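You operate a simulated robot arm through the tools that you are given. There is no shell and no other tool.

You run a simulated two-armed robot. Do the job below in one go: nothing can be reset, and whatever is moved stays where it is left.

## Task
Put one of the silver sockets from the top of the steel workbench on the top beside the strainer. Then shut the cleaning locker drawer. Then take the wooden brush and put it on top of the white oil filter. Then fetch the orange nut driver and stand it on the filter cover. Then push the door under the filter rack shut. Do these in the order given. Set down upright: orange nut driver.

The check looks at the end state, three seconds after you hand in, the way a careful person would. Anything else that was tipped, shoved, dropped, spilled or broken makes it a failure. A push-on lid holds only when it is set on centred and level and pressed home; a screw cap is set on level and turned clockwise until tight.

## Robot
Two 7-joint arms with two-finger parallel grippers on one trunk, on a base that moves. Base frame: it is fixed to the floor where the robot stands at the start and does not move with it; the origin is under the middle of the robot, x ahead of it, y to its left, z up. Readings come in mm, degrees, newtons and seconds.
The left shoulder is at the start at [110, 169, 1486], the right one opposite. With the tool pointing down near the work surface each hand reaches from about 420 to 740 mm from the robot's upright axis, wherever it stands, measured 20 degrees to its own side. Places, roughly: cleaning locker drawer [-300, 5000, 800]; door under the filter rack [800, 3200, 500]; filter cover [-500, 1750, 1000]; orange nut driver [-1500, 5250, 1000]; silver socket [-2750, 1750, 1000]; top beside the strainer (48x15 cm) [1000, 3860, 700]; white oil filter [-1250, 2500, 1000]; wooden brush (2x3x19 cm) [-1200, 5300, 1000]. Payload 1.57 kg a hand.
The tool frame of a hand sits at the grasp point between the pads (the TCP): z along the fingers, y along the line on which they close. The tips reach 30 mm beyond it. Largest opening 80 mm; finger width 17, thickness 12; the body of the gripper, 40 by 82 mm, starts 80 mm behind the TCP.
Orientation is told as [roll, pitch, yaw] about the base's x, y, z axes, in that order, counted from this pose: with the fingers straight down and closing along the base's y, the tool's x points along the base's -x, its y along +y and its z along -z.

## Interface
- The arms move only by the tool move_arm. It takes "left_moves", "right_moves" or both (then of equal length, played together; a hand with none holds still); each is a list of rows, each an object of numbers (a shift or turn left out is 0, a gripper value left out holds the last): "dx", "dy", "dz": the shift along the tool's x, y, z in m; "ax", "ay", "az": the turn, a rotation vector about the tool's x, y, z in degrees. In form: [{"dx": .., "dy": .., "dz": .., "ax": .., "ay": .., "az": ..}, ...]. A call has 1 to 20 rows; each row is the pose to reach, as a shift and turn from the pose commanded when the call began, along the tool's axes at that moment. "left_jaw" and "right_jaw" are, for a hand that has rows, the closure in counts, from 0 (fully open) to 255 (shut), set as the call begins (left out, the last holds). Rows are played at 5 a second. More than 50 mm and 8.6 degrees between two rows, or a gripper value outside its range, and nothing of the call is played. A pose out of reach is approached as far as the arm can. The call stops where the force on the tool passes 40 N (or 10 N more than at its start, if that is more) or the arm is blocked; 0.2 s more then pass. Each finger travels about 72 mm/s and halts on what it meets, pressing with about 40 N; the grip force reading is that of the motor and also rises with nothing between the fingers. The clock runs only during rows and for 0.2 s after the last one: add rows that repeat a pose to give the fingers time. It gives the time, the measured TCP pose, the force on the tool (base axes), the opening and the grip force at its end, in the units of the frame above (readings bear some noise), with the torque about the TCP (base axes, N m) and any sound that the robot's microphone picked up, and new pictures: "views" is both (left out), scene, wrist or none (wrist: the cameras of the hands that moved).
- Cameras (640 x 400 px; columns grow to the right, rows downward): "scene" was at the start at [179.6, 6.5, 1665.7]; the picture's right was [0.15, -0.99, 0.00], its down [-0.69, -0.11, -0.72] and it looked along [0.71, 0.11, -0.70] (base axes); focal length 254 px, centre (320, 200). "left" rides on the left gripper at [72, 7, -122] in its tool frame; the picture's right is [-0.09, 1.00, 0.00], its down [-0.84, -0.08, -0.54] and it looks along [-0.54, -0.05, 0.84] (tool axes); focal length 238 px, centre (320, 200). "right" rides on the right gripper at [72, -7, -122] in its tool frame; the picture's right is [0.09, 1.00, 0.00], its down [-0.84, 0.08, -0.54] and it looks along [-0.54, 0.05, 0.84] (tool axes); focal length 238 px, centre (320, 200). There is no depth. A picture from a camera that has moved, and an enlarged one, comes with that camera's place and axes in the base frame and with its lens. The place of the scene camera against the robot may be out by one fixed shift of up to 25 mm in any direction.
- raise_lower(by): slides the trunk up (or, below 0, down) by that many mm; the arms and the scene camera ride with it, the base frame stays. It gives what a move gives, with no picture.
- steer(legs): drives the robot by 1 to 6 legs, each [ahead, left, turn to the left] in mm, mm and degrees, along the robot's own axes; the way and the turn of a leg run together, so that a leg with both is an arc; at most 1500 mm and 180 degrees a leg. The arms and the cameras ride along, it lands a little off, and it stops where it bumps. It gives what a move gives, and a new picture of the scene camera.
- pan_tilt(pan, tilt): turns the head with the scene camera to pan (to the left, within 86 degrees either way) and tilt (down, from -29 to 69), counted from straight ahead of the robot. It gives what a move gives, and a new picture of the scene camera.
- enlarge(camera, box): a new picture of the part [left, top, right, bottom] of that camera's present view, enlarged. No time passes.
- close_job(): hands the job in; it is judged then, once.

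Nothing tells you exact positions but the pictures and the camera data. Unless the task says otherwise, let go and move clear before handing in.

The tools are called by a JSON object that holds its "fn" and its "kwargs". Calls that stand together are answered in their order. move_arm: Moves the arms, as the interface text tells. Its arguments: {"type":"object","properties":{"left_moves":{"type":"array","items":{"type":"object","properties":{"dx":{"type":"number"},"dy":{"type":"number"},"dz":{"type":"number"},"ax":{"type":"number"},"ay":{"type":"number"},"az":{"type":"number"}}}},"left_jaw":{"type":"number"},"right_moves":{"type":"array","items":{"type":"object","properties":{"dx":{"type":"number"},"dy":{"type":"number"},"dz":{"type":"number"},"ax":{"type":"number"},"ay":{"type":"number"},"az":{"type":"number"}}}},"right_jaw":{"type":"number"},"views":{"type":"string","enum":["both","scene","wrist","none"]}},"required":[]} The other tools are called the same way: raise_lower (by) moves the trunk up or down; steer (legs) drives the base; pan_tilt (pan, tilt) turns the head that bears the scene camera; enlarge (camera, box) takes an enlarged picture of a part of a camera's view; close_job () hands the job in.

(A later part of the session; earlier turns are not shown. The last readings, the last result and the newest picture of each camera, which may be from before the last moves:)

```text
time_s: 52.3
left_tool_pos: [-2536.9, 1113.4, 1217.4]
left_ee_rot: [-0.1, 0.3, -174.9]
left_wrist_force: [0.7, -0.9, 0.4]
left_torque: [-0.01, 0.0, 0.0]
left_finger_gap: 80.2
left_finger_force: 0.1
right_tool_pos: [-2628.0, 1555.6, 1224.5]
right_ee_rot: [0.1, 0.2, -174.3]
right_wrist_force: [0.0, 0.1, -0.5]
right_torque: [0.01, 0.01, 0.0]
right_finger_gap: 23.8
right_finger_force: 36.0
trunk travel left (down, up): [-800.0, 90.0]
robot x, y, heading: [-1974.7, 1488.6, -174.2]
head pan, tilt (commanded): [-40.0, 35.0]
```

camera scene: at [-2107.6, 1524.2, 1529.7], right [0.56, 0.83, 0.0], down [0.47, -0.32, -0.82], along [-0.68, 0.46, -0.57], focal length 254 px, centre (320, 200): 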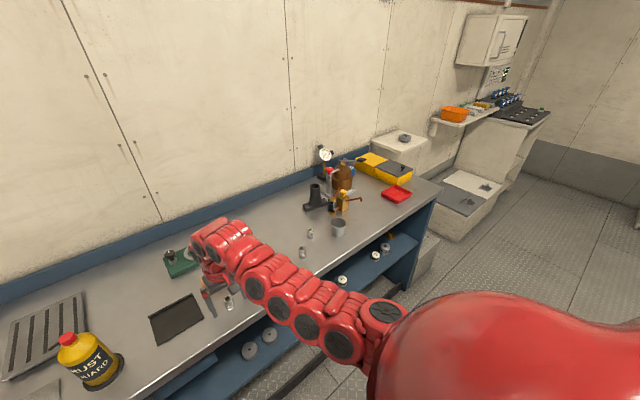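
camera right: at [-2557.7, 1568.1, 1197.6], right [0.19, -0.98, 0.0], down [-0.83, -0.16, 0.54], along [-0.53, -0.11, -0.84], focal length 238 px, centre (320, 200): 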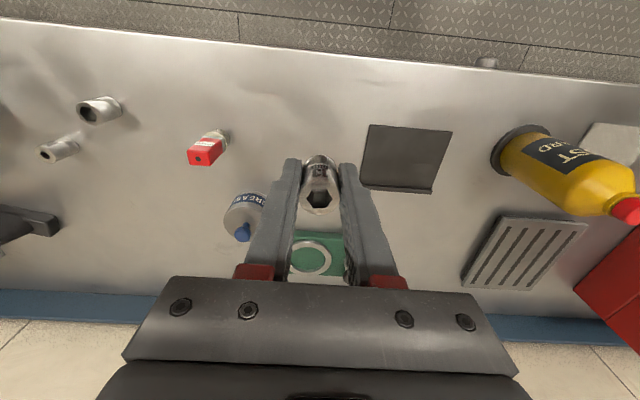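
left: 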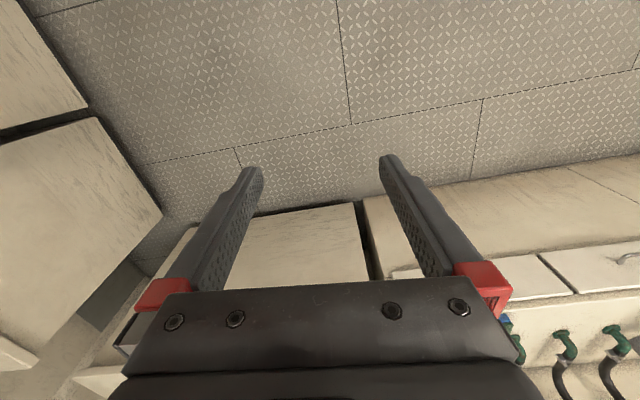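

The socket is held and lifted. Now I'll back away from the bench and survey the far end of this aisle for a passage to the corridor.

{"fn": "steer", "kwargs": {"legs": [[-400, 0, 0]]}}

{"fn": "pan_tilt", "kwargs": {"pan": -86, "tilt": 20}}

```text
time_s: 54.8
left_tool_pos: [-2143.2, 1160.4, 1217.2]
left_ee_rot: [-0.2, 0.4, -175.7]
left_wrist_force: [-0.6, -0.2, 0.6]
left_torque: [0.02, 0.0, -0.04]
left_finger_gap: 79.9
left_finger_force: 0.0
right_tool_pos: [-2226.9, 1602.3, 1224.7]
right_ee_rot: [0.1, 0.2, -175.1]
right_wrist_force: [0.9, 0.0, -0.5]
right_torque: [-0.01, -0.01, 0.04]
right_finger_gap: 23.9
right_finger_force: 36.1
trunk travel left (down, up): [-800.0, 90.0]
robot x, y, heading: [-1573.4, 1531.6, -175.0]
head pan, tilt (commanded): [-40.0, 35.0]
camera scene: at [-1708.9, 1564.7, 1679.2], right [0.57, 0.82, 0.0], down [0.47, -0.33, -0.82], along [-0.67, 0.47, -0.57], focal length 254 px, centre (320, 200)
```

scene: 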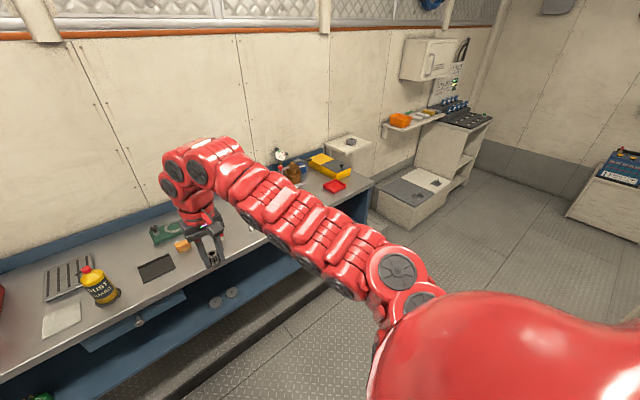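

```text
time_s: 55.9
left_tool_pos: [-2142.2, 1160.3, 1217.8]
left_ee_rot: [-0.1, 0.4, -175.7]
left_wrist_force: [-0.2, -0.3, 0.0]
left_torque: [0.01, 0.02, -0.01]
left_finger_gap: 79.9
left_finger_force: 0.1
right_tool_pos: [-2226.7, 1601.2, 1225.1]
right_ee_rot: [0.1, 0.1, -175.2]
right_wrist_force: [-0.8, -0.6, -1.0]
right_torque: [-0.02, 0.03, 0.01]
right_finger_gap: 23.8
right_finger_force: 35.6
trunk travel left (down, up): [-800.0, 90.0]
robot x, y, heading: [-1574.4, 1526.1, -174.7]
head pan, tilt (commanded): [-85.9, 20.0]
camera scene: at [-1650.7, 1606.4, 1703.2], right [0.99, 0.16, 0.0], down [0.06, -0.34, -0.94], along [-0.15, 0.93, -0.34], focal length 254 px, centre (320, 200)
```

scene: 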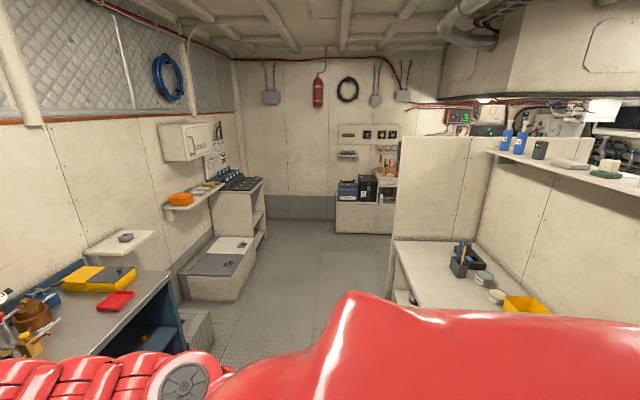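

{"fn": "enlarge", "kwargs": {"camera": "scene", "box": [320, 100, 480, 200]}}

{"fn": "enlarge", "kwargs": {"camera": "scene", "box": [380, 180, 640, 342]}}

{"fn": "enlarge", "kwargs": {"camera": "scene", "box": [440, 80, 640, 205]}}

```text
4.00 times, centred on (400, 150) of scene
camera zoom: at [-1650.7, 1606.4, 1703.2], right [0.99, 0.16, 0.0], down [0.06, -0.34, -0.94], along [-0.15, 0.93, -0.34], focal length 1015 px, centre (0, 400)
```

zoom: 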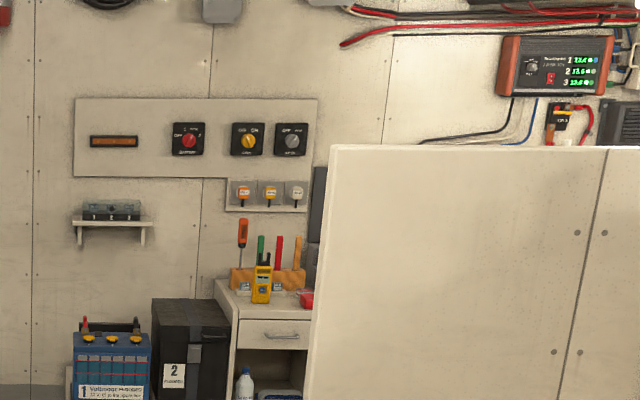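

```text
2.46 times, centred on (510, 261) of scene
camera zoom: at [-1650.7, 1606.4, 1703.2], right [0.99, 0.16, 0.0], down [0.06, -0.34, -0.94], along [-0.15, 0.93, -0.34], focal length 624 px, centre (-148, 50)
```

zoom: 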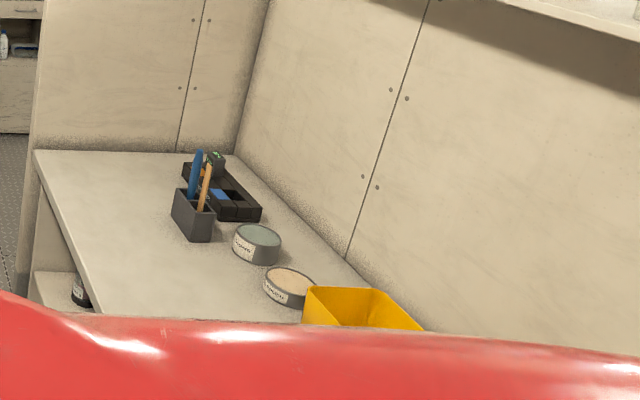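

```text
3.20 times, centred on (540, 142) of scene
camera zoom: at [-1650.7, 1606.4, 1703.2], right [0.99, 0.16, 0.0], down [0.06, -0.34, -0.94], along [-0.15, 0.93, -0.34], focal length 812 px, centre (-384, 384)
```

zoom: 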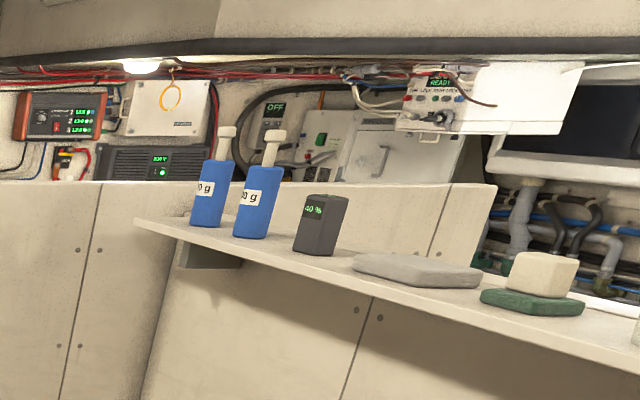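

The far end has a T-shaped panel, and behind it a cross passage (y≈3.7–4.9) seems to join this aisle to the corridor. The tool rack with the orange nut driver is on the small cabinet at the end. I'll turn to face +y and drive up the aisle.

{"fn": "steer", "kwargs": {"legs": [[200, 0, 0], [0, 0, -90]]}}

{"fn": "pan_tilt", "kwargs": {"pan": 0, "tilt": 25}}

```text
time_s: 61.4
left_tool_pos: [-2126.1, 2087.8, 1217.9]
left_ee_rot: [-0.2, 0.3, 92.9]
left_wrist_force: [-0.2, 0.3, 0.7]
left_torque: [-0.01, 0.01, 0.02]
left_finger_gap: 79.8
left_finger_force: 0.0
right_tool_pos: [-1681.5, 2160.1, 1225.6]
right_ee_rot: [0.1, 0.2, 93.5]
right_wrist_force: [0.6, 0.3, -1.3]
right_torque: [-0.05, -0.01, 0.03]
right_finger_gap: 23.6
right_finger_force: 36.0
trunk travel left (down, up): [-800.0, 90.0]
robot x, y, heading: [-1773.1, 1509.1, 93.7]
head pan, tilt (commanded): [-85.9, 20.0]
camera scene: at [-1666.8, 1597.1, 1703.3], right [0.14, -0.99, 0.0], down [-0.34, -0.05, -0.94], along [0.93, 0.13, -0.34], focal length 254 px, centre (320, 200)
```

scene: 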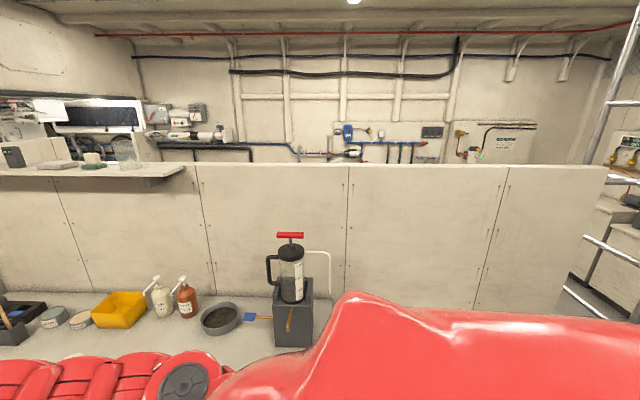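

```text
time_s: 63.0
left_tool_pos: [-2126.0, 2086.7, 1216.8]
left_ee_rot: [-0.1, 0.2, 92.9]
left_wrist_force: [0.4, -0.4, 0.0]
left_torque: [-0.01, 0.01, 0.0]
left_finger_gap: 80.1
left_finger_force: 0.0
right_tool_pos: [-1681.2, 2160.3, 1224.3]
right_ee_rot: [0.1, 0.2, 93.4]
right_wrist_force: [0.3, 0.1, 0.0]
right_torque: [-0.08, -0.03, 0.0]
right_finger_gap: 23.6
right_finger_force: 35.8
trunk travel left (down, up): [-800.0, 90.0]
robot x, y, heading: [-1772.2, 1511.4, 93.6]
head pan, tilt (commanded): [0.0, 25.0]
camera scene: at [-1764.9, 1676.5, 1695.1], right [1.0, 0.06, 0.0], down [0.03, -0.42, -0.91], along [-0.06, 0.9, -0.42], focal length 254 px, centre (320, 200)
```

scene: 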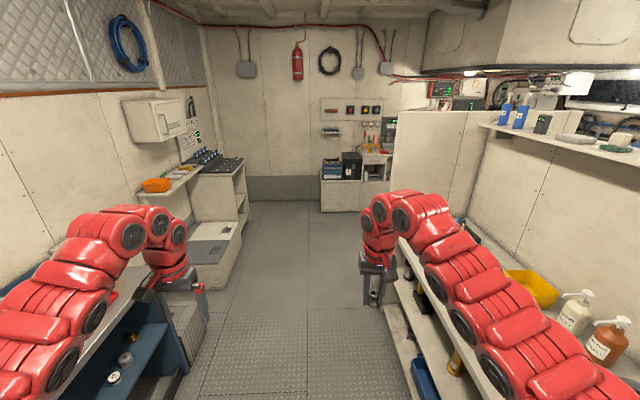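

The aisle ahead is clear. I'll drive forward to the cross passage.

{"fn": "steer", "kwargs": {"legs": [[1400, 0, 0], [1150, 0, 0]]}}

{"fn": "pan_tilt", "kwargs": {"pan": -70, "tilt": 25}}

```text
time_s: 75.6
left_tool_pos: [-2266.9, 4686.7, 1217.9]
left_ee_rot: [-0.1, 0.2, 92.1]
left_wrist_force: [-1.0, -0.2, -0.2]
left_torque: [-0.01, 0.01, -0.03]
left_finger_gap: 80.0
left_finger_force: 0.0
right_tool_pos: [-1822.4, 4753.3, 1226.1]
right_ee_rot: [0.0, 0.2, 92.7]
right_wrist_force: [0.6, 0.5, -0.8]
right_torque: [-0.02, 0.0, 0.02]
right_finger_gap: 23.3
right_finger_force: 35.4
trunk travel left (down, up): [-800.0, 90.0]
robot x, y, heading: [-1920.9, 4105.9, 92.5]
head pan, tilt (commanded): [0.0, 25.0]
camera scene: at [-1912.6, 4270.7, 1695.2], right [1.0, 0.05, 0.0], down [0.02, -0.42, -0.91], along [-0.05, 0.91, -0.42], focal length 254 px, centre (320, 200)
```

scene: 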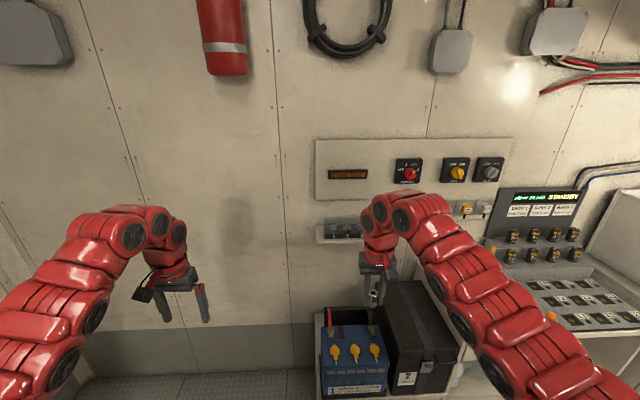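

```text
time_s: 77.0
left_tool_pos: [-2267.3, 4687.9, 1217.9]
left_ee_rot: [-0.1, 0.4, 92.2]
left_wrist_force: [0.9, 0.1, 0.4]
left_torque: [0.01, -0.01, 0.01]
left_finger_gap: 79.8
left_finger_force: 0.1
right_tool_pos: [-1822.8, 4754.1, 1225.7]
right_ee_rot: [0.1, 0.0, 92.7]
right_wrist_force: [0.0, -0.9, -0.8]
right_torque: [0.02, -0.01, -0.02]
right_finger_gap: 23.3
right_finger_force: 35.7
trunk travel left (down, up): [-800.0, 90.0]
robot x, y, heading: [-1922.1, 4105.3, 92.7]
head pan, tilt (commanded): [-70.0, 25.0]
camera scene: at [-1823.1, 4215.1, 1695.2], right [0.39, -0.92, 0.0], down [-0.39, -0.17, -0.91], along [0.83, 0.35, -0.42], focal length 254 px, centre (320, 200)
```

scene: 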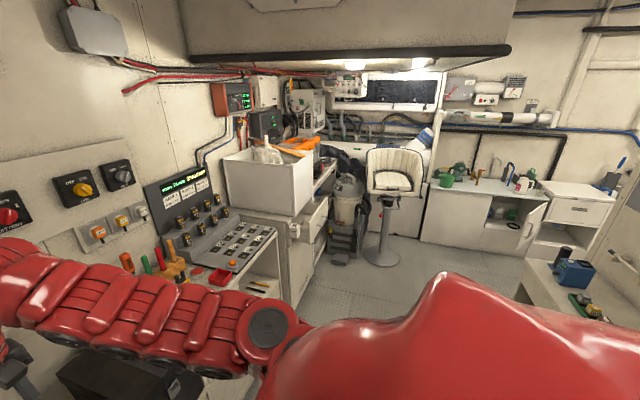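

The passage leads past the cleaning locker to the corridor, with a chair near its far corner. I'll zoom in on key areas.

{"fn": "enlarge", "kwargs": {"camera": "scene", "box": [220, 110, 380, 310]}}

{"fn": "enlarge", "kwargs": {"camera": "scene", "box": [400, 120, 640, 270]}}

{"fn": "enlarge", "kwargs": {"camera": "scene", "box": [80, 180, 300, 318]}}

```text
2.00 times, centred on (300, 210) of scene
camera zoom: at [-1823.1, 4215.1, 1695.2], right [0.39, -0.92, 0.0], down [-0.39, -0.17, -0.91], along [0.83, 0.35, -0.42], focal length 507 px, centre (360, 180)
```

zoom: 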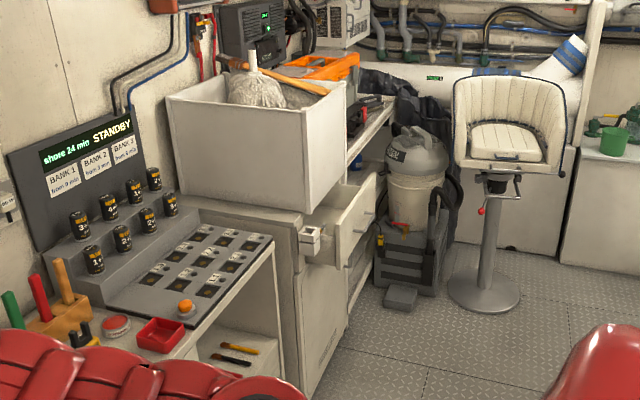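

```text
2.67 times, centred on (520, 195) of scene
camera zoom: at [-1823.1, 4215.1, 1695.2], right [0.39, -0.92, 0.0], down [-0.39, -0.17, -0.91], along [0.83, 0.35, -0.42], focal length 676 px, centre (-213, 213)
```

zoom: 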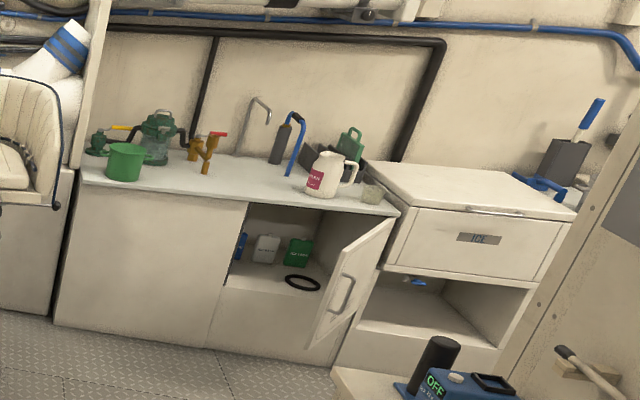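

```text
2.90 times, centred on (190, 249) of scene
camera zoom: at [-1823.1, 4215.1, 1695.2], right [0.39, -0.92, 0.0], down [-0.39, -0.17, -0.91], along [0.83, 0.35, -0.42], focal length 735 px, centre (697, 58)
```

zoom: 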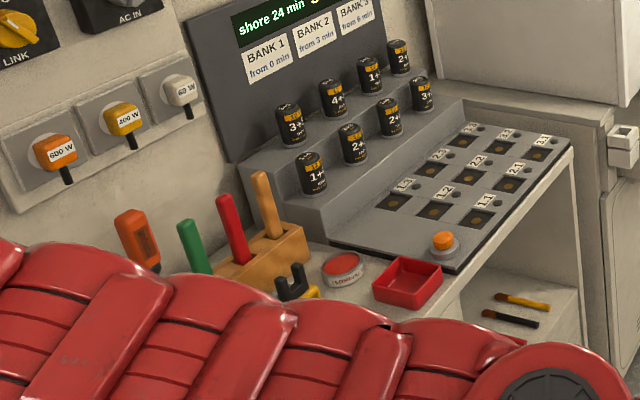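

I'll pan farther right to see the passage's near side and the T-panel.

{"fn": "pan_tilt", "kwargs": {"pan": -86, "tilt": 38}}

```text
time_s: 77.8
left_tool_pos: [-2267.1, 4687.0, 1218.6]
left_ee_rot: [-0.1, 0.3, 92.1]
left_wrist_force: [-0.4, 0.0, 1.0]
left_torque: [-0.02, 0.0, -0.04]
left_finger_gap: 80.1
left_finger_force: 0.0
right_tool_pos: [-1822.1, 4753.7, 1225.2]
right_ee_rot: [0.0, 0.1, 92.8]
right_wrist_force: [0.1, -0.3, -2.0]
right_torque: [0.03, -0.02, -0.01]
right_finger_gap: 23.6
right_finger_force: 35.4
trunk travel left (down, up): [-800.0, 90.0]
robot x, y, heading: [-1921.5, 4106.3, 92.9]
head pan, tilt (commanded): [-85.9, 38.0]
camera scene: at [-1822.3, 4189.6, 1674.9], right [0.12, -0.99, 0.0], down [-0.61, -0.08, -0.79], along [0.78, 0.1, -0.62], focal length 254 px, centre (320, 200)
```

scene: 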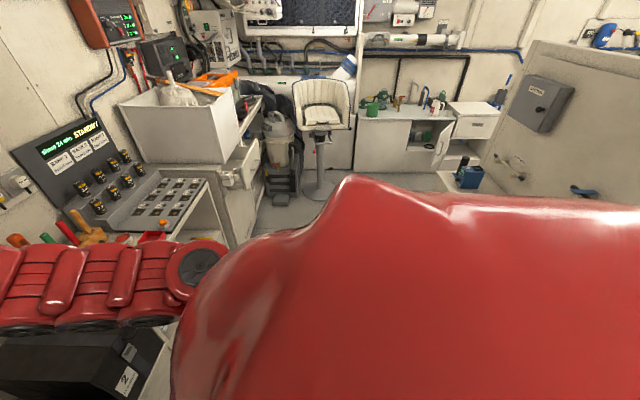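

I'll turn to face the corridor (+x) so I can see the passage clearly.

{"fn": "steer", "kwargs": {"legs": [[0, 60, 0], [0, 0, -88]]}}

{"fn": "pan_tilt", "kwargs": {"pan": 0, "tilt": 30}}

```text
time_s: 82.5
left_tool_pos: [-1417.6, 4476.1, 1218.0]
left_ee_rot: [-0.1, 0.4, 4.9]
left_wrist_force: [-0.2, -0.7, 0.3]
left_torque: [0.04, 0.02, -0.01]
left_finger_gap: 79.9
left_finger_force: 0.0
right_tool_pos: [-1329.0, 4033.5, 1224.6]
right_ee_rot: [0.1, 0.2, 5.5]
right_wrist_force: [-0.2, -0.2, -0.5]
right_torque: [0.02, -0.01, 0.01]
right_finger_gap: 23.5
right_finger_force: 36.0
trunk travel left (down, up): [-800.0, 90.0]
robot x, y, heading: [-1982.4, 4100.3, 5.7]
head pan, tilt (commanded): [-85.9, 38.0]
camera scene: at [-1868.7, 4018.9, 1674.8], right [-0.99, -0.17, 0.0], down [-0.1, 0.61, -0.79], along [0.13, -0.78, -0.62], focal length 254 px, centre (320, 200)
```

scene: 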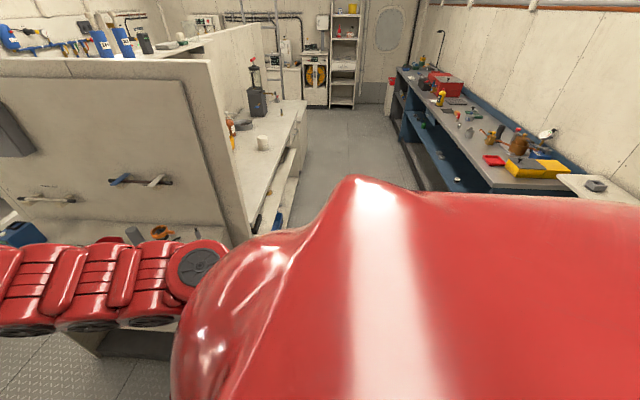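

```text
time_s: 84.1
left_tool_pos: [-1417.5, 4476.0, 1217.7]
left_ee_rot: [-0.1, 0.3, 4.9]
left_wrist_force: [0.5, 0.3, 0.1]
left_torque: [0.01, 0.01, -0.01]
left_finger_gap: 80.0
left_finger_force: 0.0
right_tool_pos: [-1328.4, 4034.5, 1224.9]
right_ee_rot: [0.1, 0.1, 5.5]
right_wrist_force: [-0.2, -0.1, -1.0]
right_torque: [0.01, 0.02, -0.02]
right_finger_gap: 23.4
right_finger_force: 35.9
trunk travel left (down, up): [-800.0, 90.0]
robot x, y, heading: [-1978.6, 4100.7, 6.0]
head pan, tilt (commanded): [0.0, 30.0]
camera scene: at [-1793.3, 4112.8, 1687.2], right [0.1, -1.0, 0.0], down [-0.5, -0.05, -0.87], along [0.86, 0.09, -0.5], focal length 254 px, centre (320, 200)
```

scene: 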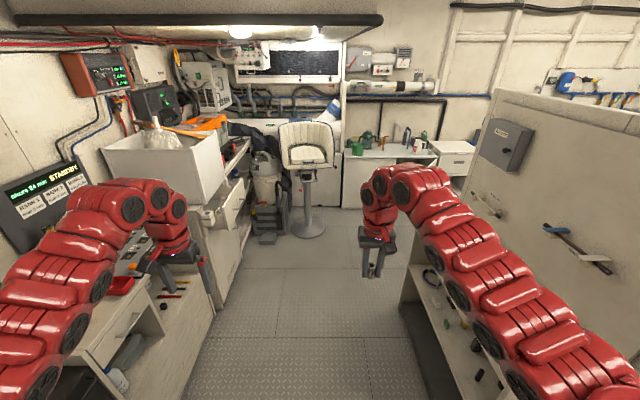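

{"fn": "enlarge", "kwargs": {"camera": "scene", "box": [340, 100, 640, 400]}}

{"fn": "enlarge", "kwargs": {"camera": "scene", "box": [80, 100, 360, 275]}}

```text
1.33 times, centred on (490, 250) of scene
camera zoom: at [-1793.3, 4112.8, 1687.2], right [0.1, -1.0, 0.0], down [-0.5, -0.05, -0.87], along [0.86, 0.09, -0.5], focal length 338 px, centre (93, 133)
```

zoom: 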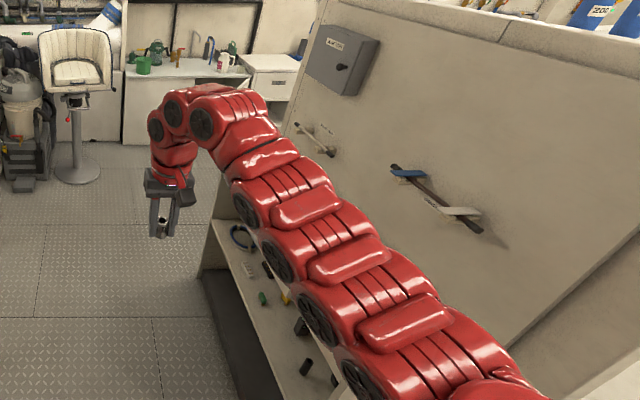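

```text
2.29 times, centred on (220, 188) of scene
camera zoom: at [-1793.3, 4112.8, 1687.2], right [0.1, -1.0, 0.0], down [-0.5, -0.05, -0.87], along [0.86, 0.09, -0.5], focal length 580 px, centre (549, 229)
```

zoom: 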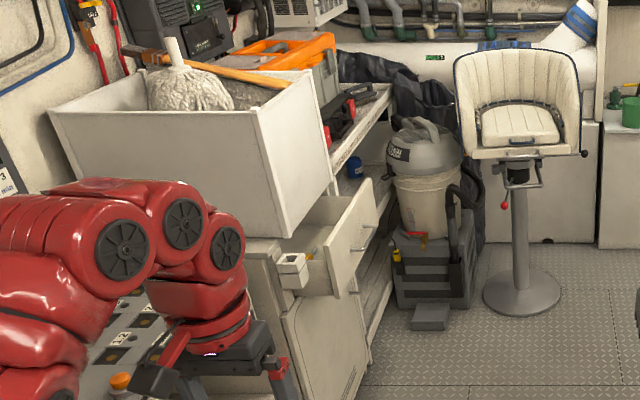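

The passage between the locker row (fronts y≈4.95–5.05) and the T-panel unit (y≈3.6) is clear, with a chair base near (420, 4480). I'll drive ahead partway through.

{"fn": "steer", "kwargs": {"legs": [[1300, 0, 0]]}}

{"fn": "pan_tilt", "kwargs": {"pan": -20, "tilt": 35}}

```text
time_s: 90.6
left_tool_pos: [-121.8, 4583.6, 1218.2]
left_ee_rot: [0.0, 0.4, 4.0]
left_wrist_force: [1.3, -0.4, -0.4]
left_torque: [0.03, 0.0, -0.01]
left_finger_gap: 79.8
left_finger_force: 0.0
right_tool_pos: [-40.8, 4140.6, 1224.8]
right_ee_rot: [0.1, 0.1, 4.7]
right_wrist_force: [0.9, -1.0, -0.3]
right_torque: [0.03, 0.01, 0.01]
right_finger_gap: 23.3
right_finger_force: 35.3
trunk travel left (down, up): [-800.0, 90.0]
robot x, y, heading: [-692.7, 4218.5, 4.8]
head pan, tilt (commanded): [0.0, 30.0]
camera scene: at [-503.7, 4227.3, 1687.2], right [0.08, -1.0, 0.0], down [-0.5, -0.04, -0.87], along [0.86, 0.07, -0.5], focal length 254 px, centre (320, 200)
```

scene: 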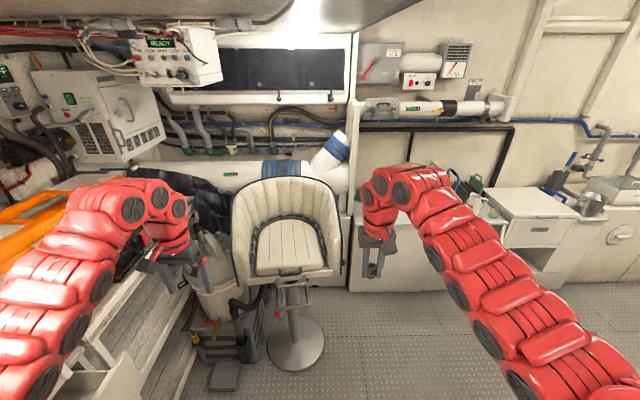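

```text
time_s: 91.5
left_tool_pos: [-121.6, 4583.6, 1217.0]
left_ee_rot: [-0.1, 0.4, 3.9]
left_wrist_force: [0.2, -0.4, -0.3]
left_torque: [0.03, -0.01, 0.04]
left_finger_gap: 80.1
left_finger_force: 0.0
right_tool_pos: [-39.9, 4140.8, 1224.3]
right_ee_rot: [0.2, 0.1, 4.5]
right_wrist_force: [0.4, 0.1, -0.6]
right_torque: [0.01, 0.0, 0.02]
right_finger_gap: 23.2
right_finger_force: 35.5
trunk travel left (down, up): [-800.0, 90.0]
robot x, y, heading: [-690.0, 4215.3, 4.6]
head pan, tilt (commanded): [-20.0, 35.0]
camera scene: at [-508.4, 4196.8, 1679.4], right [-0.26, -0.96, 0.0], down [-0.55, 0.15, -0.82], along [0.79, -0.22, -0.57], focal length 254 px, centre (320, 200)
```

scene: 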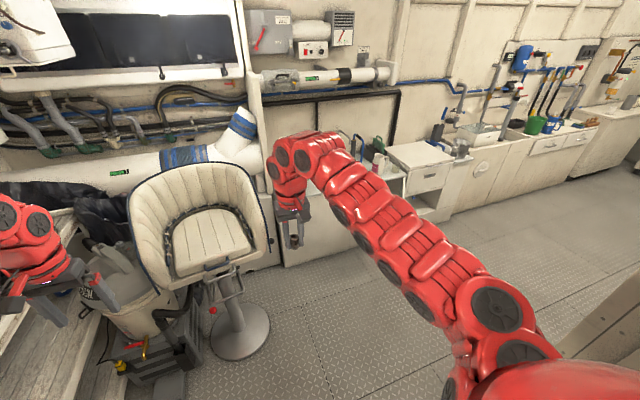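

The chair spans y≈4.20–4.74 with its back at z≈1.18 m, so I'll raise the trunk for clearance and then move diagonally past it into the corridor.

{"fn": "raise_lower", "kwargs": {"by": 90}}

{"fn": "steer", "kwargs": {"legs": [[450, -120, 0], [350, -330, 0]]}}

{"fn": "pan_tilt", "kwargs": {"pan": 0, "tilt": 45}}

```text
time_s: 92.9
left_tool_pos: [-139.5, 4586.2, 1268.9]
left_ee_rot: [-0.4, -0.3, 4.0]
left_wrist_force: [0.2, -0.7, -0.3]
left_torque: [0.03, 0.01, 0.0]
left_finger_gap: 80.1
left_finger_force: 0.1
right_tool_pos: [-58.1, 4145.2, 1280.4]
right_ee_rot: [-0.1, -0.7, 4.6]
right_wrist_force: [-0.6, -0.3, 0.0]
right_torque: [-0.02, 0.0, 0.02]
right_finger_gap: 23.2
right_finger_force: 35.9
trunk travel left (down, up): [-847.0, 43.0]
robot x, y, heading: [-695.9, 4224.8, 4.7]
head pan, tilt (commanded): [-20.0, 35.0]
stopped: the arm was blocked; the commanded pose is now the measured one
```

```text
time_s: 94.5
left_tool_pos: [-0.3, 4656.5, 1211.0]
left_ee_rot: [-2.1, 4.0, 13.3]
left_wrist_force: [3.5, -13.0, 3.3]
left_torque: [1.31, 0.41, -0.07]
left_finger_gap: 80.1
left_finger_force: 0.1
right_tool_pos: [136.0, 4163.7, 1212.2]
right_ee_rot: [0.9, 3.8, 5.5]
right_wrist_force: [-1.2, 8.5, -2.1]
right_torque: [-0.88, -0.24, 0.03]
right_finger_gap: 22.8
right_finger_force: 35.4
trunk travel left (down, up): [-847.0, 43.0]
robot x, y, heading: [-542.1, 4222.3, 10.2]
head pan, tilt (commanded): [-20.0, 35.0]
stopped in leg 1: the robot was blocked; the commanded pose is now the measured one
camera scene: at [-432.8, 4234.7, 1681.9], right [0.31, -0.95, 0.0], down [-0.85, -0.28, -0.44], along [0.41, 0.14, -0.9], focal length 254 px, centre (320, 200)
```

scene: 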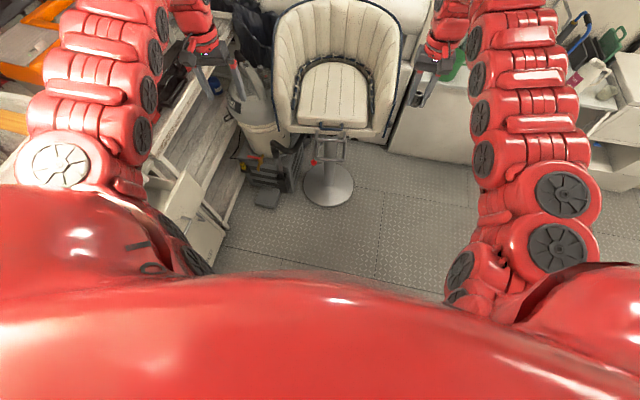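

```text
time_s: 95.4
left_tool_pos: [8.8, 4663.4, 1229.3]
left_ee_rot: [-1.7, 2.8, 13.6]
left_wrist_force: [-0.4, -0.3, 0.2]
left_torque: [-0.02, 0.01, -0.01]
left_finger_gap: 80.3
left_finger_force: 0.1
right_tool_pos: [149.2, 4160.2, 1232.5]
right_ee_rot: [1.4, 3.0, 5.9]
right_wrist_force: [-1.2, 0.3, -1.2]
right_torque: [-0.01, -0.03, -0.03]
right_finger_gap: 23.3
right_finger_force: 35.4
trunk travel left (down, up): [-847.0, 43.0]
robot x, y, heading: [-533.0, 4227.6, 10.4]
head pan, tilt (commanded): [0.0, 45.0]
camera scene: at [-418.1, 4245.6, 1680.6], right [0.56, -0.83, 0.0], down [-0.78, -0.52, -0.34], along [0.28, 0.19, -0.94], focal length 254 px, centre (320, 200)
```

scene: 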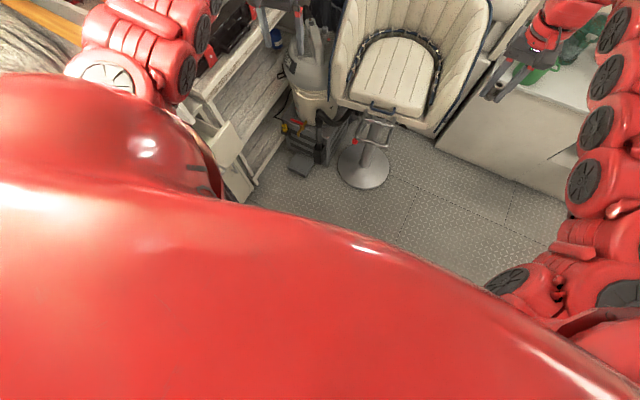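

The raised trunk/head has bumped the low overhead box here and the head got pushed. I'll lower the trunk to free it before anything else.

{"fn": "raise_lower", "kwargs": {"by": -60}}

{"fn": "pan_tilt", "kwargs": {"pan": 0, "tilt": 35}}

```text
time_s: 96.4
left_tool_pos: [25.4, 4678.4, 1158.5]
left_ee_rot: [-2.2, 3.8, 13.6]
left_wrist_force: [0.7, 0.4, 0.0]
left_torque: [-0.02, -0.01, 0.0]
left_finger_gap: 80.0
left_finger_force: 0.1
right_tool_pos: [166.3, 4176.7, 1165.0]
right_ee_rot: [0.8, 3.8, 5.7]
right_wrist_force: [1.0, -0.2, -0.2]
right_torque: [-0.02, 0.02, 0.0]
right_finger_gap: 22.9
right_finger_force: 35.3
trunk travel left (down, up): [-787.0, 103.0]
robot x, y, heading: [-539.0, 4227.5, 10.4]
head pan, tilt (commanded): [0.0, 45.0]
```

```text
time_s: 97.1
left_tool_pos: [26.5, 4677.6, 1155.3]
left_ee_rot: [-2.2, 3.9, 13.6]
left_wrist_force: [-0.1, -0.1, 0.1]
left_torque: [-0.02, 0.04, 0.02]
left_finger_gap: 80.2
left_finger_force: 0.1
right_tool_pos: [168.7, 4175.5, 1164.4]
right_ee_rot: [0.8, 3.9, 5.8]
right_wrist_force: [-0.4, -0.1, -0.4]
right_torque: [0.01, 0.01, -0.01]
right_finger_gap: 23.1
right_finger_force: 35.6
trunk travel left (down, up): [-787.0, 103.0]
robot x, y, heading: [-533.3, 4225.9, 10.3]
head pan, tilt (commanded): [0.0, 35.0]
camera scene: at [-350.6, 4253.0, 1666.1], right [0.18, -0.98, 0.0], down [-0.57, -0.1, -0.82], along [0.81, 0.15, -0.58], focal length 254 px, centre (320, 200)
```

scene: 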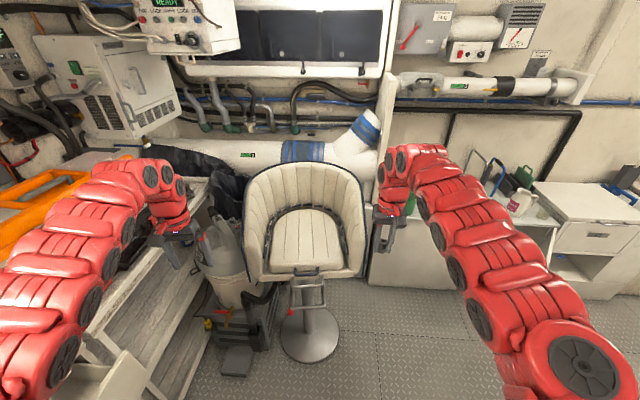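

The head is free again and nothing appears disturbed. The overhead box bottom is around z≈1.74 m, so I'll stay lower here, and tuck the left hand inward to pass the chair.

{"fn": "move_arm", "kwargs": {"left_moves": [{"dx": 0.02, "dy": -0.035, "dz": -0.01}, {"dx": 0.04, "dy": -0.07, "dz": -0.02}, {"dx": 0.06, "dy": -0.105, "dz": -0.03}, {"dx": 0.08, "dy": -0.14, "dz": -0.04}, {"dx": 0.1, "dy": -0.175, "dz": -0.05}, {"dx": 0.12, "dy": -0.2, "dz": -0.05}], "views": "scene"}}

```text
time_s: 98.5
left_tool_pos: [34.9, 4495.0, 1196.1]
left_ee_rot: [-2.0, 3.7, 13.7]
left_wrist_force: [0.0, -0.7, -0.2]
left_torque: [-0.02, 0.01, 0.0]
left_finger_gap: 80.0
left_finger_force: 0.0
left hand out of reach, approached as far as the arm can: row 3, 4, 5, 6
right_tool_pos: [167.1, 4174.6, 1164.3]
right_ee_rot: [1.0, 3.9, 5.8]
right_wrist_force: [-0.1, -0.3, -1.8]
right_torque: [-0.01, 0.01, -0.03]
right_finger_gap: 23.4
right_finger_force: 35.4
trunk travel left (down, up): [-787.0, 103.0]
robot x, y, heading: [-539.7, 4226.1, 10.4]
head pan, tilt (commanded): [0.0, 35.0]
camera scene: at [-352.1, 4252.1, 1666.3], right [0.18, -0.98, 0.0], down [-0.56, -0.1, -0.82], along [0.81, 0.15, -0.57], focal length 254 px, centre (320, 200)
```

scene: 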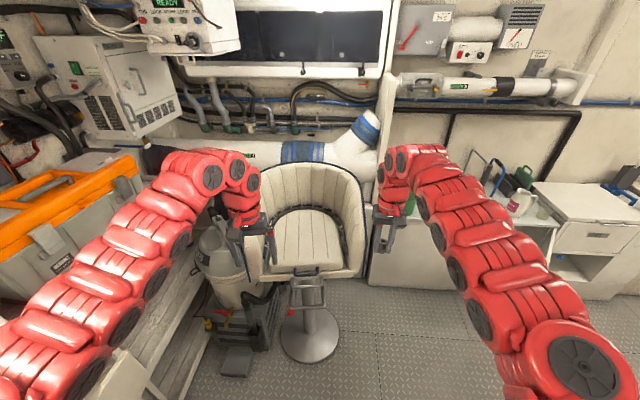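

I'll strafe right slightly, then rotate right so both hands swing away from the chair into the corridor.

{"fn": "steer", "kwargs": {"legs": [[0, -120, 0], [0, 0, -45]]}}

```text
time_s: 101.8
left_tool_pos: [77.6, 3896.6, 1195.2]
left_ee_rot: [-1.9, 3.7, -31.5]
left_wrist_force: [-0.4, -0.5, -0.1]
left_torque: [-0.03, 0.0, -0.04]
left_finger_gap: 80.1
left_finger_force: 0.1
right_tool_pos: [-55.2, 3576.4, 1164.8]
right_ee_rot: [0.9, 3.8, -39.2]
right_wrist_force: [0.3, 0.1, -0.8]
right_torque: [-0.01, -0.01, 0.0]
right_finger_gap: 23.0
right_finger_force: 35.7
trunk travel left (down, up): [-787.0, 103.0]
robot x, y, heading: [-515.0, 4110.5, -34.9]
head pan, tilt (commanded): [0.0, 35.0]
camera scene: at [-358.2, 4008.6, 1666.3], right [-0.57, -0.82, 0.0], down [-0.47, 0.33, -0.82], along [0.67, -0.47, -0.57], focal length 254 px, centre (320, 200)
```

scene: 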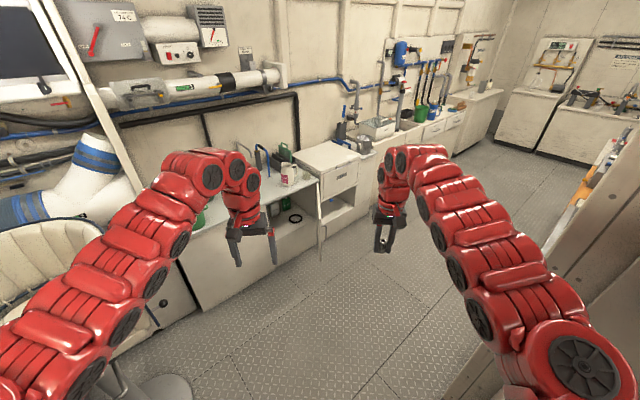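

The corridor lies ahead and the counter with the strainer and the open door is visible. I'll drive ahead into the corridor, then turn to face the counter.

{"fn": "steer", "kwargs": {"legs": [[520, 0, 0]]}}

{"fn": "pan_tilt", "kwargs": {"pan": 40, "tilt": 35}}

```text
time_s: 104.8
left_tool_pos: [499.6, 3609.1, 1196.7]
left_ee_rot: [-1.9, 3.6, -31.1]
left_wrist_force: [0.5, -0.9, 0.3]
left_torque: [-0.02, -0.01, 0.0]
left_finger_gap: 80.1
left_finger_force: 0.1
right_tool_pos: [367.3, 3288.1, 1164.2]
right_ee_rot: [0.8, 3.8, -38.9]
right_wrist_force: [0.3, -0.3, -0.5]
right_torque: [-0.03, 0.04, -0.03]
right_finger_gap: 23.3
right_finger_force: 35.8
trunk travel left (down, up): [-787.0, 103.0]
robot x, y, heading: [-93.6, 3821.6, -34.5]
head pan, tilt (commanded): [0.0, 35.0]
camera scene: at [62.5, 3719.0, 1666.4], right [-0.57, -0.82, 0.0], down [-0.47, 0.32, -0.82], along [0.68, -0.46, -0.57], focal length 254 px, centre (320, 200)
```

scene: 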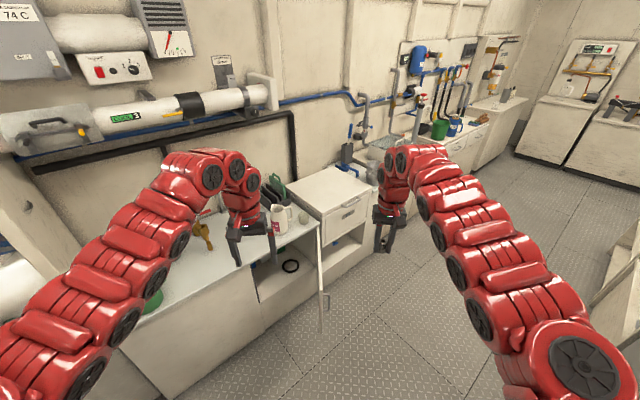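

```text
time_s: 105.8
left_tool_pos: [500.0, 3608.1, 1196.4]
left_ee_rot: [-1.9, 3.8, -31.1]
left_wrist_force: [-0.4, 0.1, 0.5]
left_torque: [0.0, -0.01, 0.02]
left_finger_gap: 80.0
left_finger_force: 0.0
right_tool_pos: [367.8, 3287.4, 1165.2]
right_ee_rot: [1.0, 3.9, -38.9]
right_wrist_force: [0.5, 0.1, -0.7]
right_torque: [0.03, -0.01, 0.0]
right_finger_gap: 23.2
right_finger_force: 35.7
trunk travel left (down, up): [-787.0, 103.0]
robot x, y, heading: [-95.5, 3819.3, -34.5]
head pan, tilt (commanded): [40.0, 35.0]
camera scene: at [78.0, 3777.0, 1666.4], right [0.1, -1.0, 0.0], down [-0.57, -0.05, -0.82], along [0.82, 0.08, -0.57], focal length 254 px, centre (320, 200)
```

scene: 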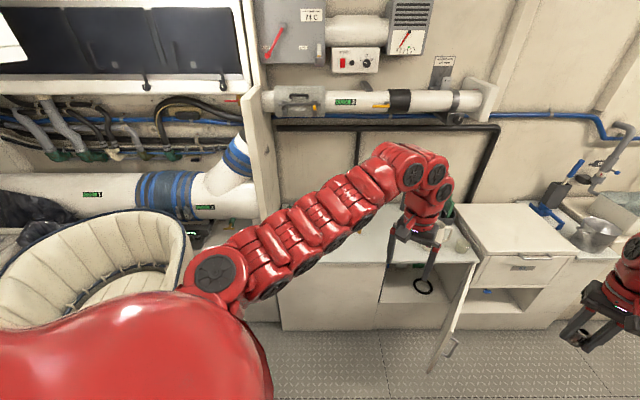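

I'll turn left to face the counter and have a closer look at its top.

{"fn": "steer", "kwargs": {"legs": [[150, -150, 0], [0, 0, 40]]}}

{"fn": "pan_tilt", "kwargs": {"pan": 0, "tilt": 40}}

```text
time_s: 109.4
left_tool_pos: [535.2, 3830.0, 1196.5]
left_ee_rot: [-1.8, 3.7, 9.0]
left_wrist_force: [0.0, -0.1, 0.0]
left_torque: [0.01, 0.01, -0.02]
left_finger_gap: 79.9
left_finger_force: 0.1
right_tool_pos: [640.8, 3499.0, 1164.4]
right_ee_rot: [0.9, 3.9, 1.1]
right_wrist_force: [0.1, -0.3, -1.8]
right_torque: [0.05, 0.02, 0.01]
right_finger_gap: 23.0
right_finger_force: 35.2
trunk travel left (down, up): [-787.0, 103.0]
robot x, y, heading: [-58.5, 3607.8, 5.5]
head pan, tilt (commanded): [40.0, 35.0]
camera scene: at [104.0, 3674.2, 1666.3], right [0.71, -0.7, 0.0], down [-0.4, -0.41, -0.82], along [0.57, 0.58, -0.57], focal length 254 px, centre (320, 200)
```

scene: 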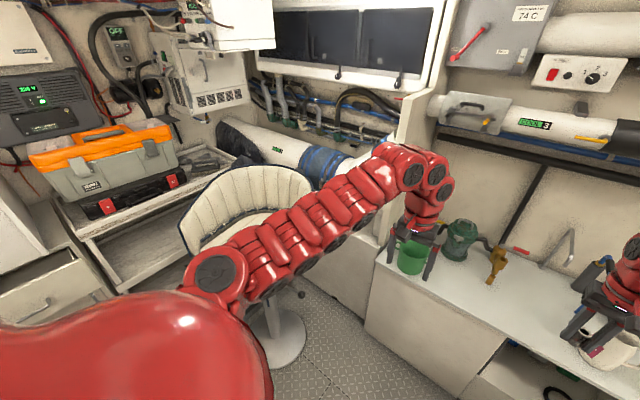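

```text
time_s: 110.5
left_tool_pos: [534.6, 3830.8, 1196.3]
left_ee_rot: [-1.9, 3.7, 9.0]
left_wrist_force: [0.3, 0.2, 0.1]
left_torque: [-0.01, 0.0, -0.01]
left_finger_gap: 79.9
left_finger_force: 0.0
right_tool_pos: [639.8, 3500.5, 1165.3]
right_ee_rot: [0.9, 3.9, 1.0]
right_wrist_force: [-0.2, 0.4, -0.7]
right_torque: [-0.03, 0.0, 0.0]
right_finger_gap: 23.2
right_finger_force: 35.5
trunk travel left (down, up): [-787.0, 103.0]
robot x, y, heading: [-55.8, 3610.6, 5.4]
head pan, tilt (commanded): [0.0, 40.0]
camera scene: at [126.9, 3619.9, 1658.8], right [0.1, -1.0, 0.0], down [-0.64, -0.06, -0.77], along [0.76, 0.07, -0.64], focal length 254 px, centre (320, 200)
```

scene: 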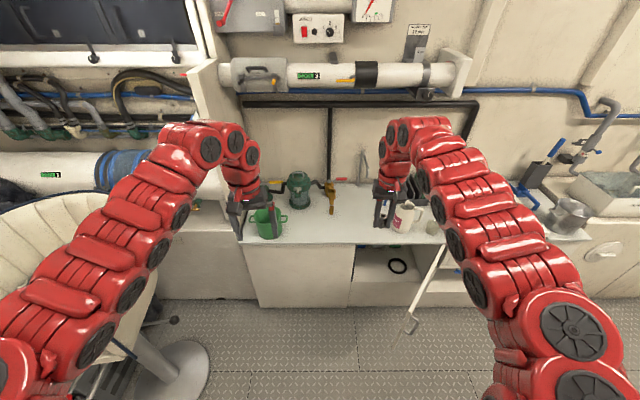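

{"fn": "enlarge", "kwargs": {"camera": "scene", "box": [220, 150, 460, 300]}}

{"fn": "enlarge", "kwargs": {"camera": "right", "box": [0, 0, 640, 400]}}

{"fn": "enlarge", "kwargs": {"camera": "left", "box": [0, 0, 640, 400]}}

```text
2.67 times, centred on (340, 225) of scene
camera zoom: at [126.9, 3619.9, 1658.8], right [0.1, -1.0, 0.0], down [-0.64, -0.06, -0.77], along [0.76, 0.07, -0.64], focal length 676 px, centre (267, 133)
```

zoom: 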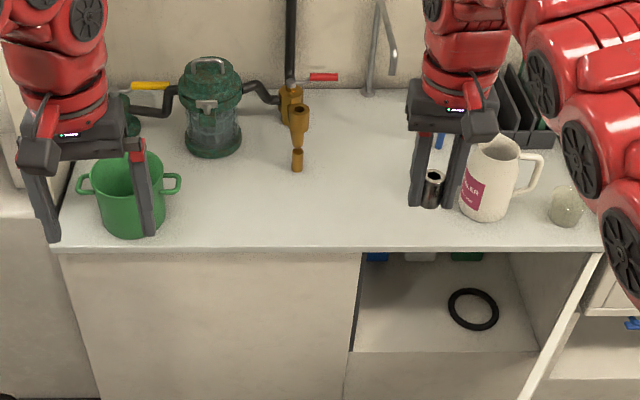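

```text
1.00 times, centred on (320, 200) of right (not enlarged: the box is as wide or as high as the picture)
camera zoom: at [576.1, 3488.8, 1291.0], right [-0.11, 0.99, 0.02], down [0.87, 0.09, 0.49], along [0.48, 0.07, -0.87], focal length 238 px, centre (320, 200)
```

zoom: 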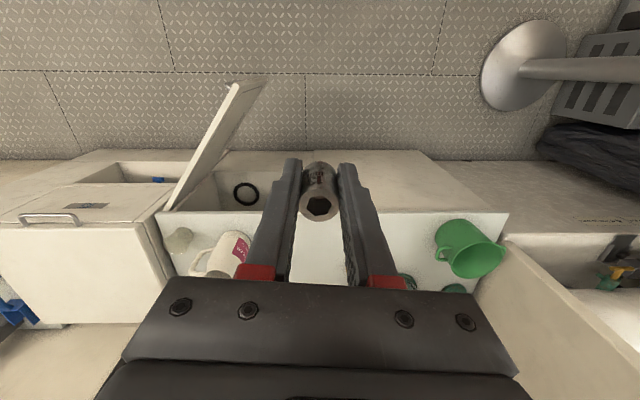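

```text
1.00 times, centred on (320, 200) of left (not enlarged: the box is as wide or as high as the picture)
camera zoom: at [470.8, 3830.7, 1322.4], right [-0.07, 1.0, -0.04], down [0.87, 0.08, 0.49], along [0.49, 0.0, -0.87], focal length 238 px, centre (320, 200)
```

zoom: 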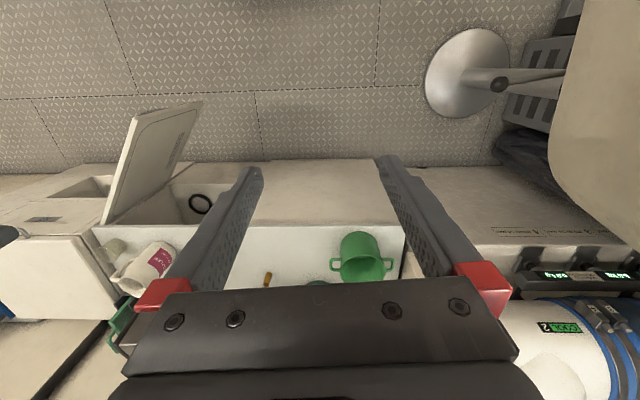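

The counter top is at z≈700 with a free stretch in front-right of the strainer; I'll aim to set the socket near (1015, 3755). Driving closer, keeping the arms high over the pot.

{"fn": "steer", "kwargs": {"legs": [[510, 90, 0]]}}

{"fn": "enlarge", "kwargs": {"camera": "right", "box": [0, 0, 640, 400]}}

```text
time_s: 113.5
left_tool_pos: [1023.8, 3971.6, 1197.2]
left_ee_rot: [-1.9, 3.4, 9.1]
left_wrist_force: [-0.2, 0.7, 0.0]
left_torque: [0.01, -0.01, 0.0]
left_finger_gap: 80.2
left_finger_force: 0.0
right_tool_pos: [1127.0, 3641.5, 1163.0]
right_ee_rot: [0.8, 4.3, 1.3]
right_wrist_force: [0.7, -0.2, -0.5]
right_torque: [-0.02, -0.01, 0.02]
right_finger_gap: 23.0
right_finger_force: 35.9
trunk travel left (down, up): [-787.0, 103.0]
robot x, y, heading: [439.4, 3748.3, 5.5]
head pan, tilt (commanded): [0.0, 40.0]
stopped in leg 1: the robot was blocked; the commanded pose is now the measured one
camera scene: at [615.2, 3759.5, 1659.0], right [0.1, -1.0, 0.0], down [-0.64, -0.06, -0.77], along [0.76, 0.08, -0.64], focal length 254 px, centre (320, 200)
```

scene: 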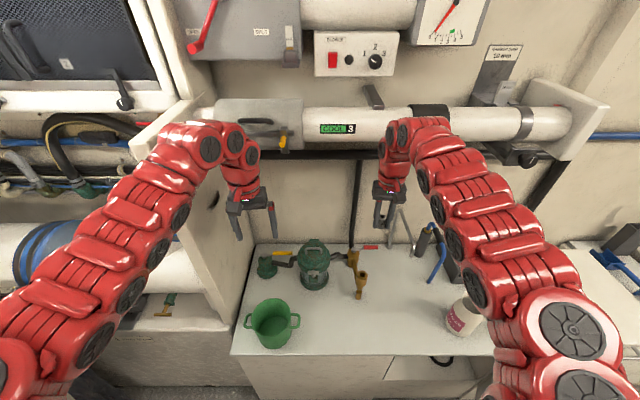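

```text
1.00 times, centred on (320, 200) of right (not enlarged: the box is as wide or as high as the picture)
camera zoom: at [1064.1, 3629.8, 1290.7], right [-0.11, 0.99, 0.02], down [0.87, 0.09, 0.48], along [0.47, 0.07, -0.88], focal length 238 px, centre (320, 200)
```

zoom: 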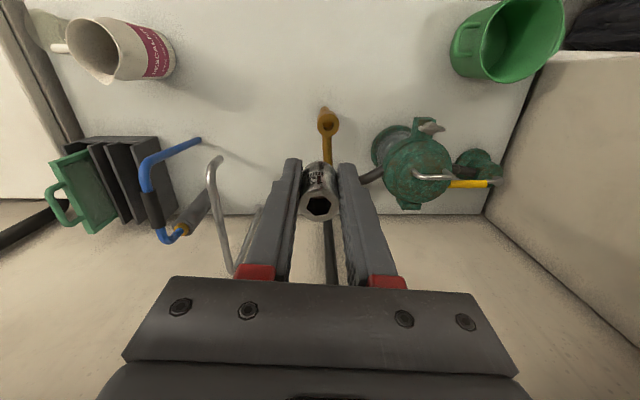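

The drive stopped 10 mm short (something touched, likely an arm near the wall pipe). I'll back off a little and check that nothing was moved, then lower the trunk.

{"fn": "steer", "kwargs": {"legs": [[-40, 0, 0]]}}

{"fn": "raise_lower", "kwargs": {"by": -100}}

{"fn": "enlarge", "kwargs": {"camera": "scene", "box": [160, 100, 480, 300]}}

```text
time_s: 114.3
left_tool_pos: [990.9, 3968.4, 1192.0]
left_ee_rot: [-1.9, 3.9, 9.1]
left_wrist_force: [-0.3, 0.3, -0.4]
left_torque: [0.01, 0.03, -0.04]
left_finger_gap: 80.0
left_finger_force: 0.1
right_tool_pos: [1094.7, 3635.9, 1160.0]
right_ee_rot: [0.8, 4.6, 1.2]
right_wrist_force: [0.4, 0.6, -1.9]
right_torque: [0.0, 0.05, 0.0]
right_finger_gap: 23.3
right_finger_force: 35.2
trunk travel left (down, up): [-787.0, 103.0]
robot x, y, heading: [397.1, 3743.5, 5.9]
head pan, tilt (commanded): [0.0, 40.0]
camera scene: at [585.7, 3756.3, 1657.7], right [0.1, -0.99, 0.0], down [-0.64, -0.06, -0.76], along [0.76, 0.08, -0.65], focal length 254 px, centre (320, 200)
```

scene: 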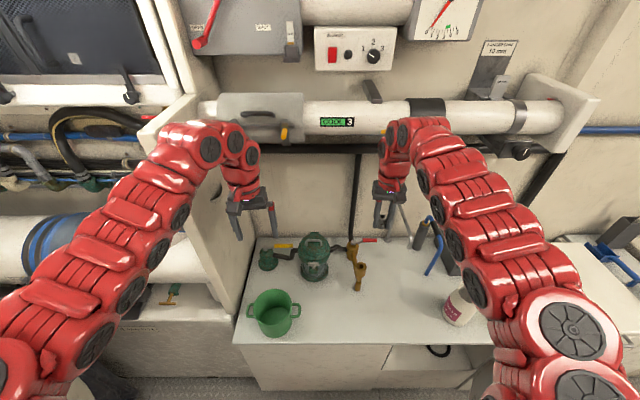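

```text
time_s: 115.7
left_tool_pos: [984.7, 3967.0, 1097.7]
left_ee_rot: [-1.9, 3.7, 9.2]
left_wrist_force: [-0.4, 0.5, 0.0]
left_torque: [-0.04, -0.01, 0.0]
left_finger_gap: 79.9
left_finger_force: 0.0
right_tool_pos: [1088.1, 3636.4, 1064.0]
right_ee_rot: [0.7, 4.3, 1.3]
right_wrist_force: [-0.2, 0.9, -0.9]
right_torque: [-0.02, 0.04, -0.01]
right_finger_gap: 23.2
right_finger_force: 35.5
trunk travel left (down, up): [-687.0, 203.0]
robot x, y, heading: [394.4, 3746.4, 5.8]
head pan, tilt (commanded): [0.0, 40.0]
```

```text
2.00 times, centred on (320, 200) of scene
camera zoom: at [576.8, 3755.5, 1559.0], right [0.1, -0.99, 0.0], down [-0.64, -0.06, -0.77], along [0.76, 0.08, -0.64], focal length 507 px, centre (320, 200)
```

zoom: 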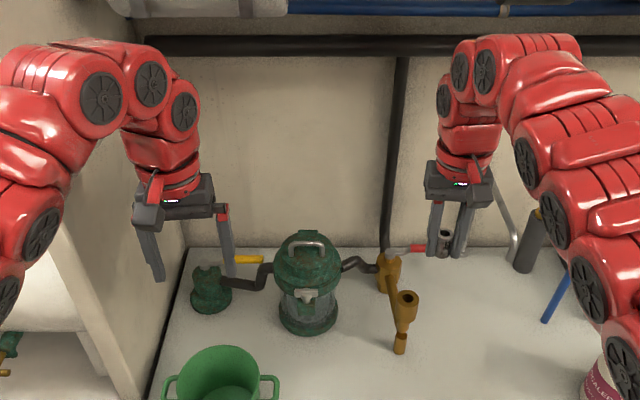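

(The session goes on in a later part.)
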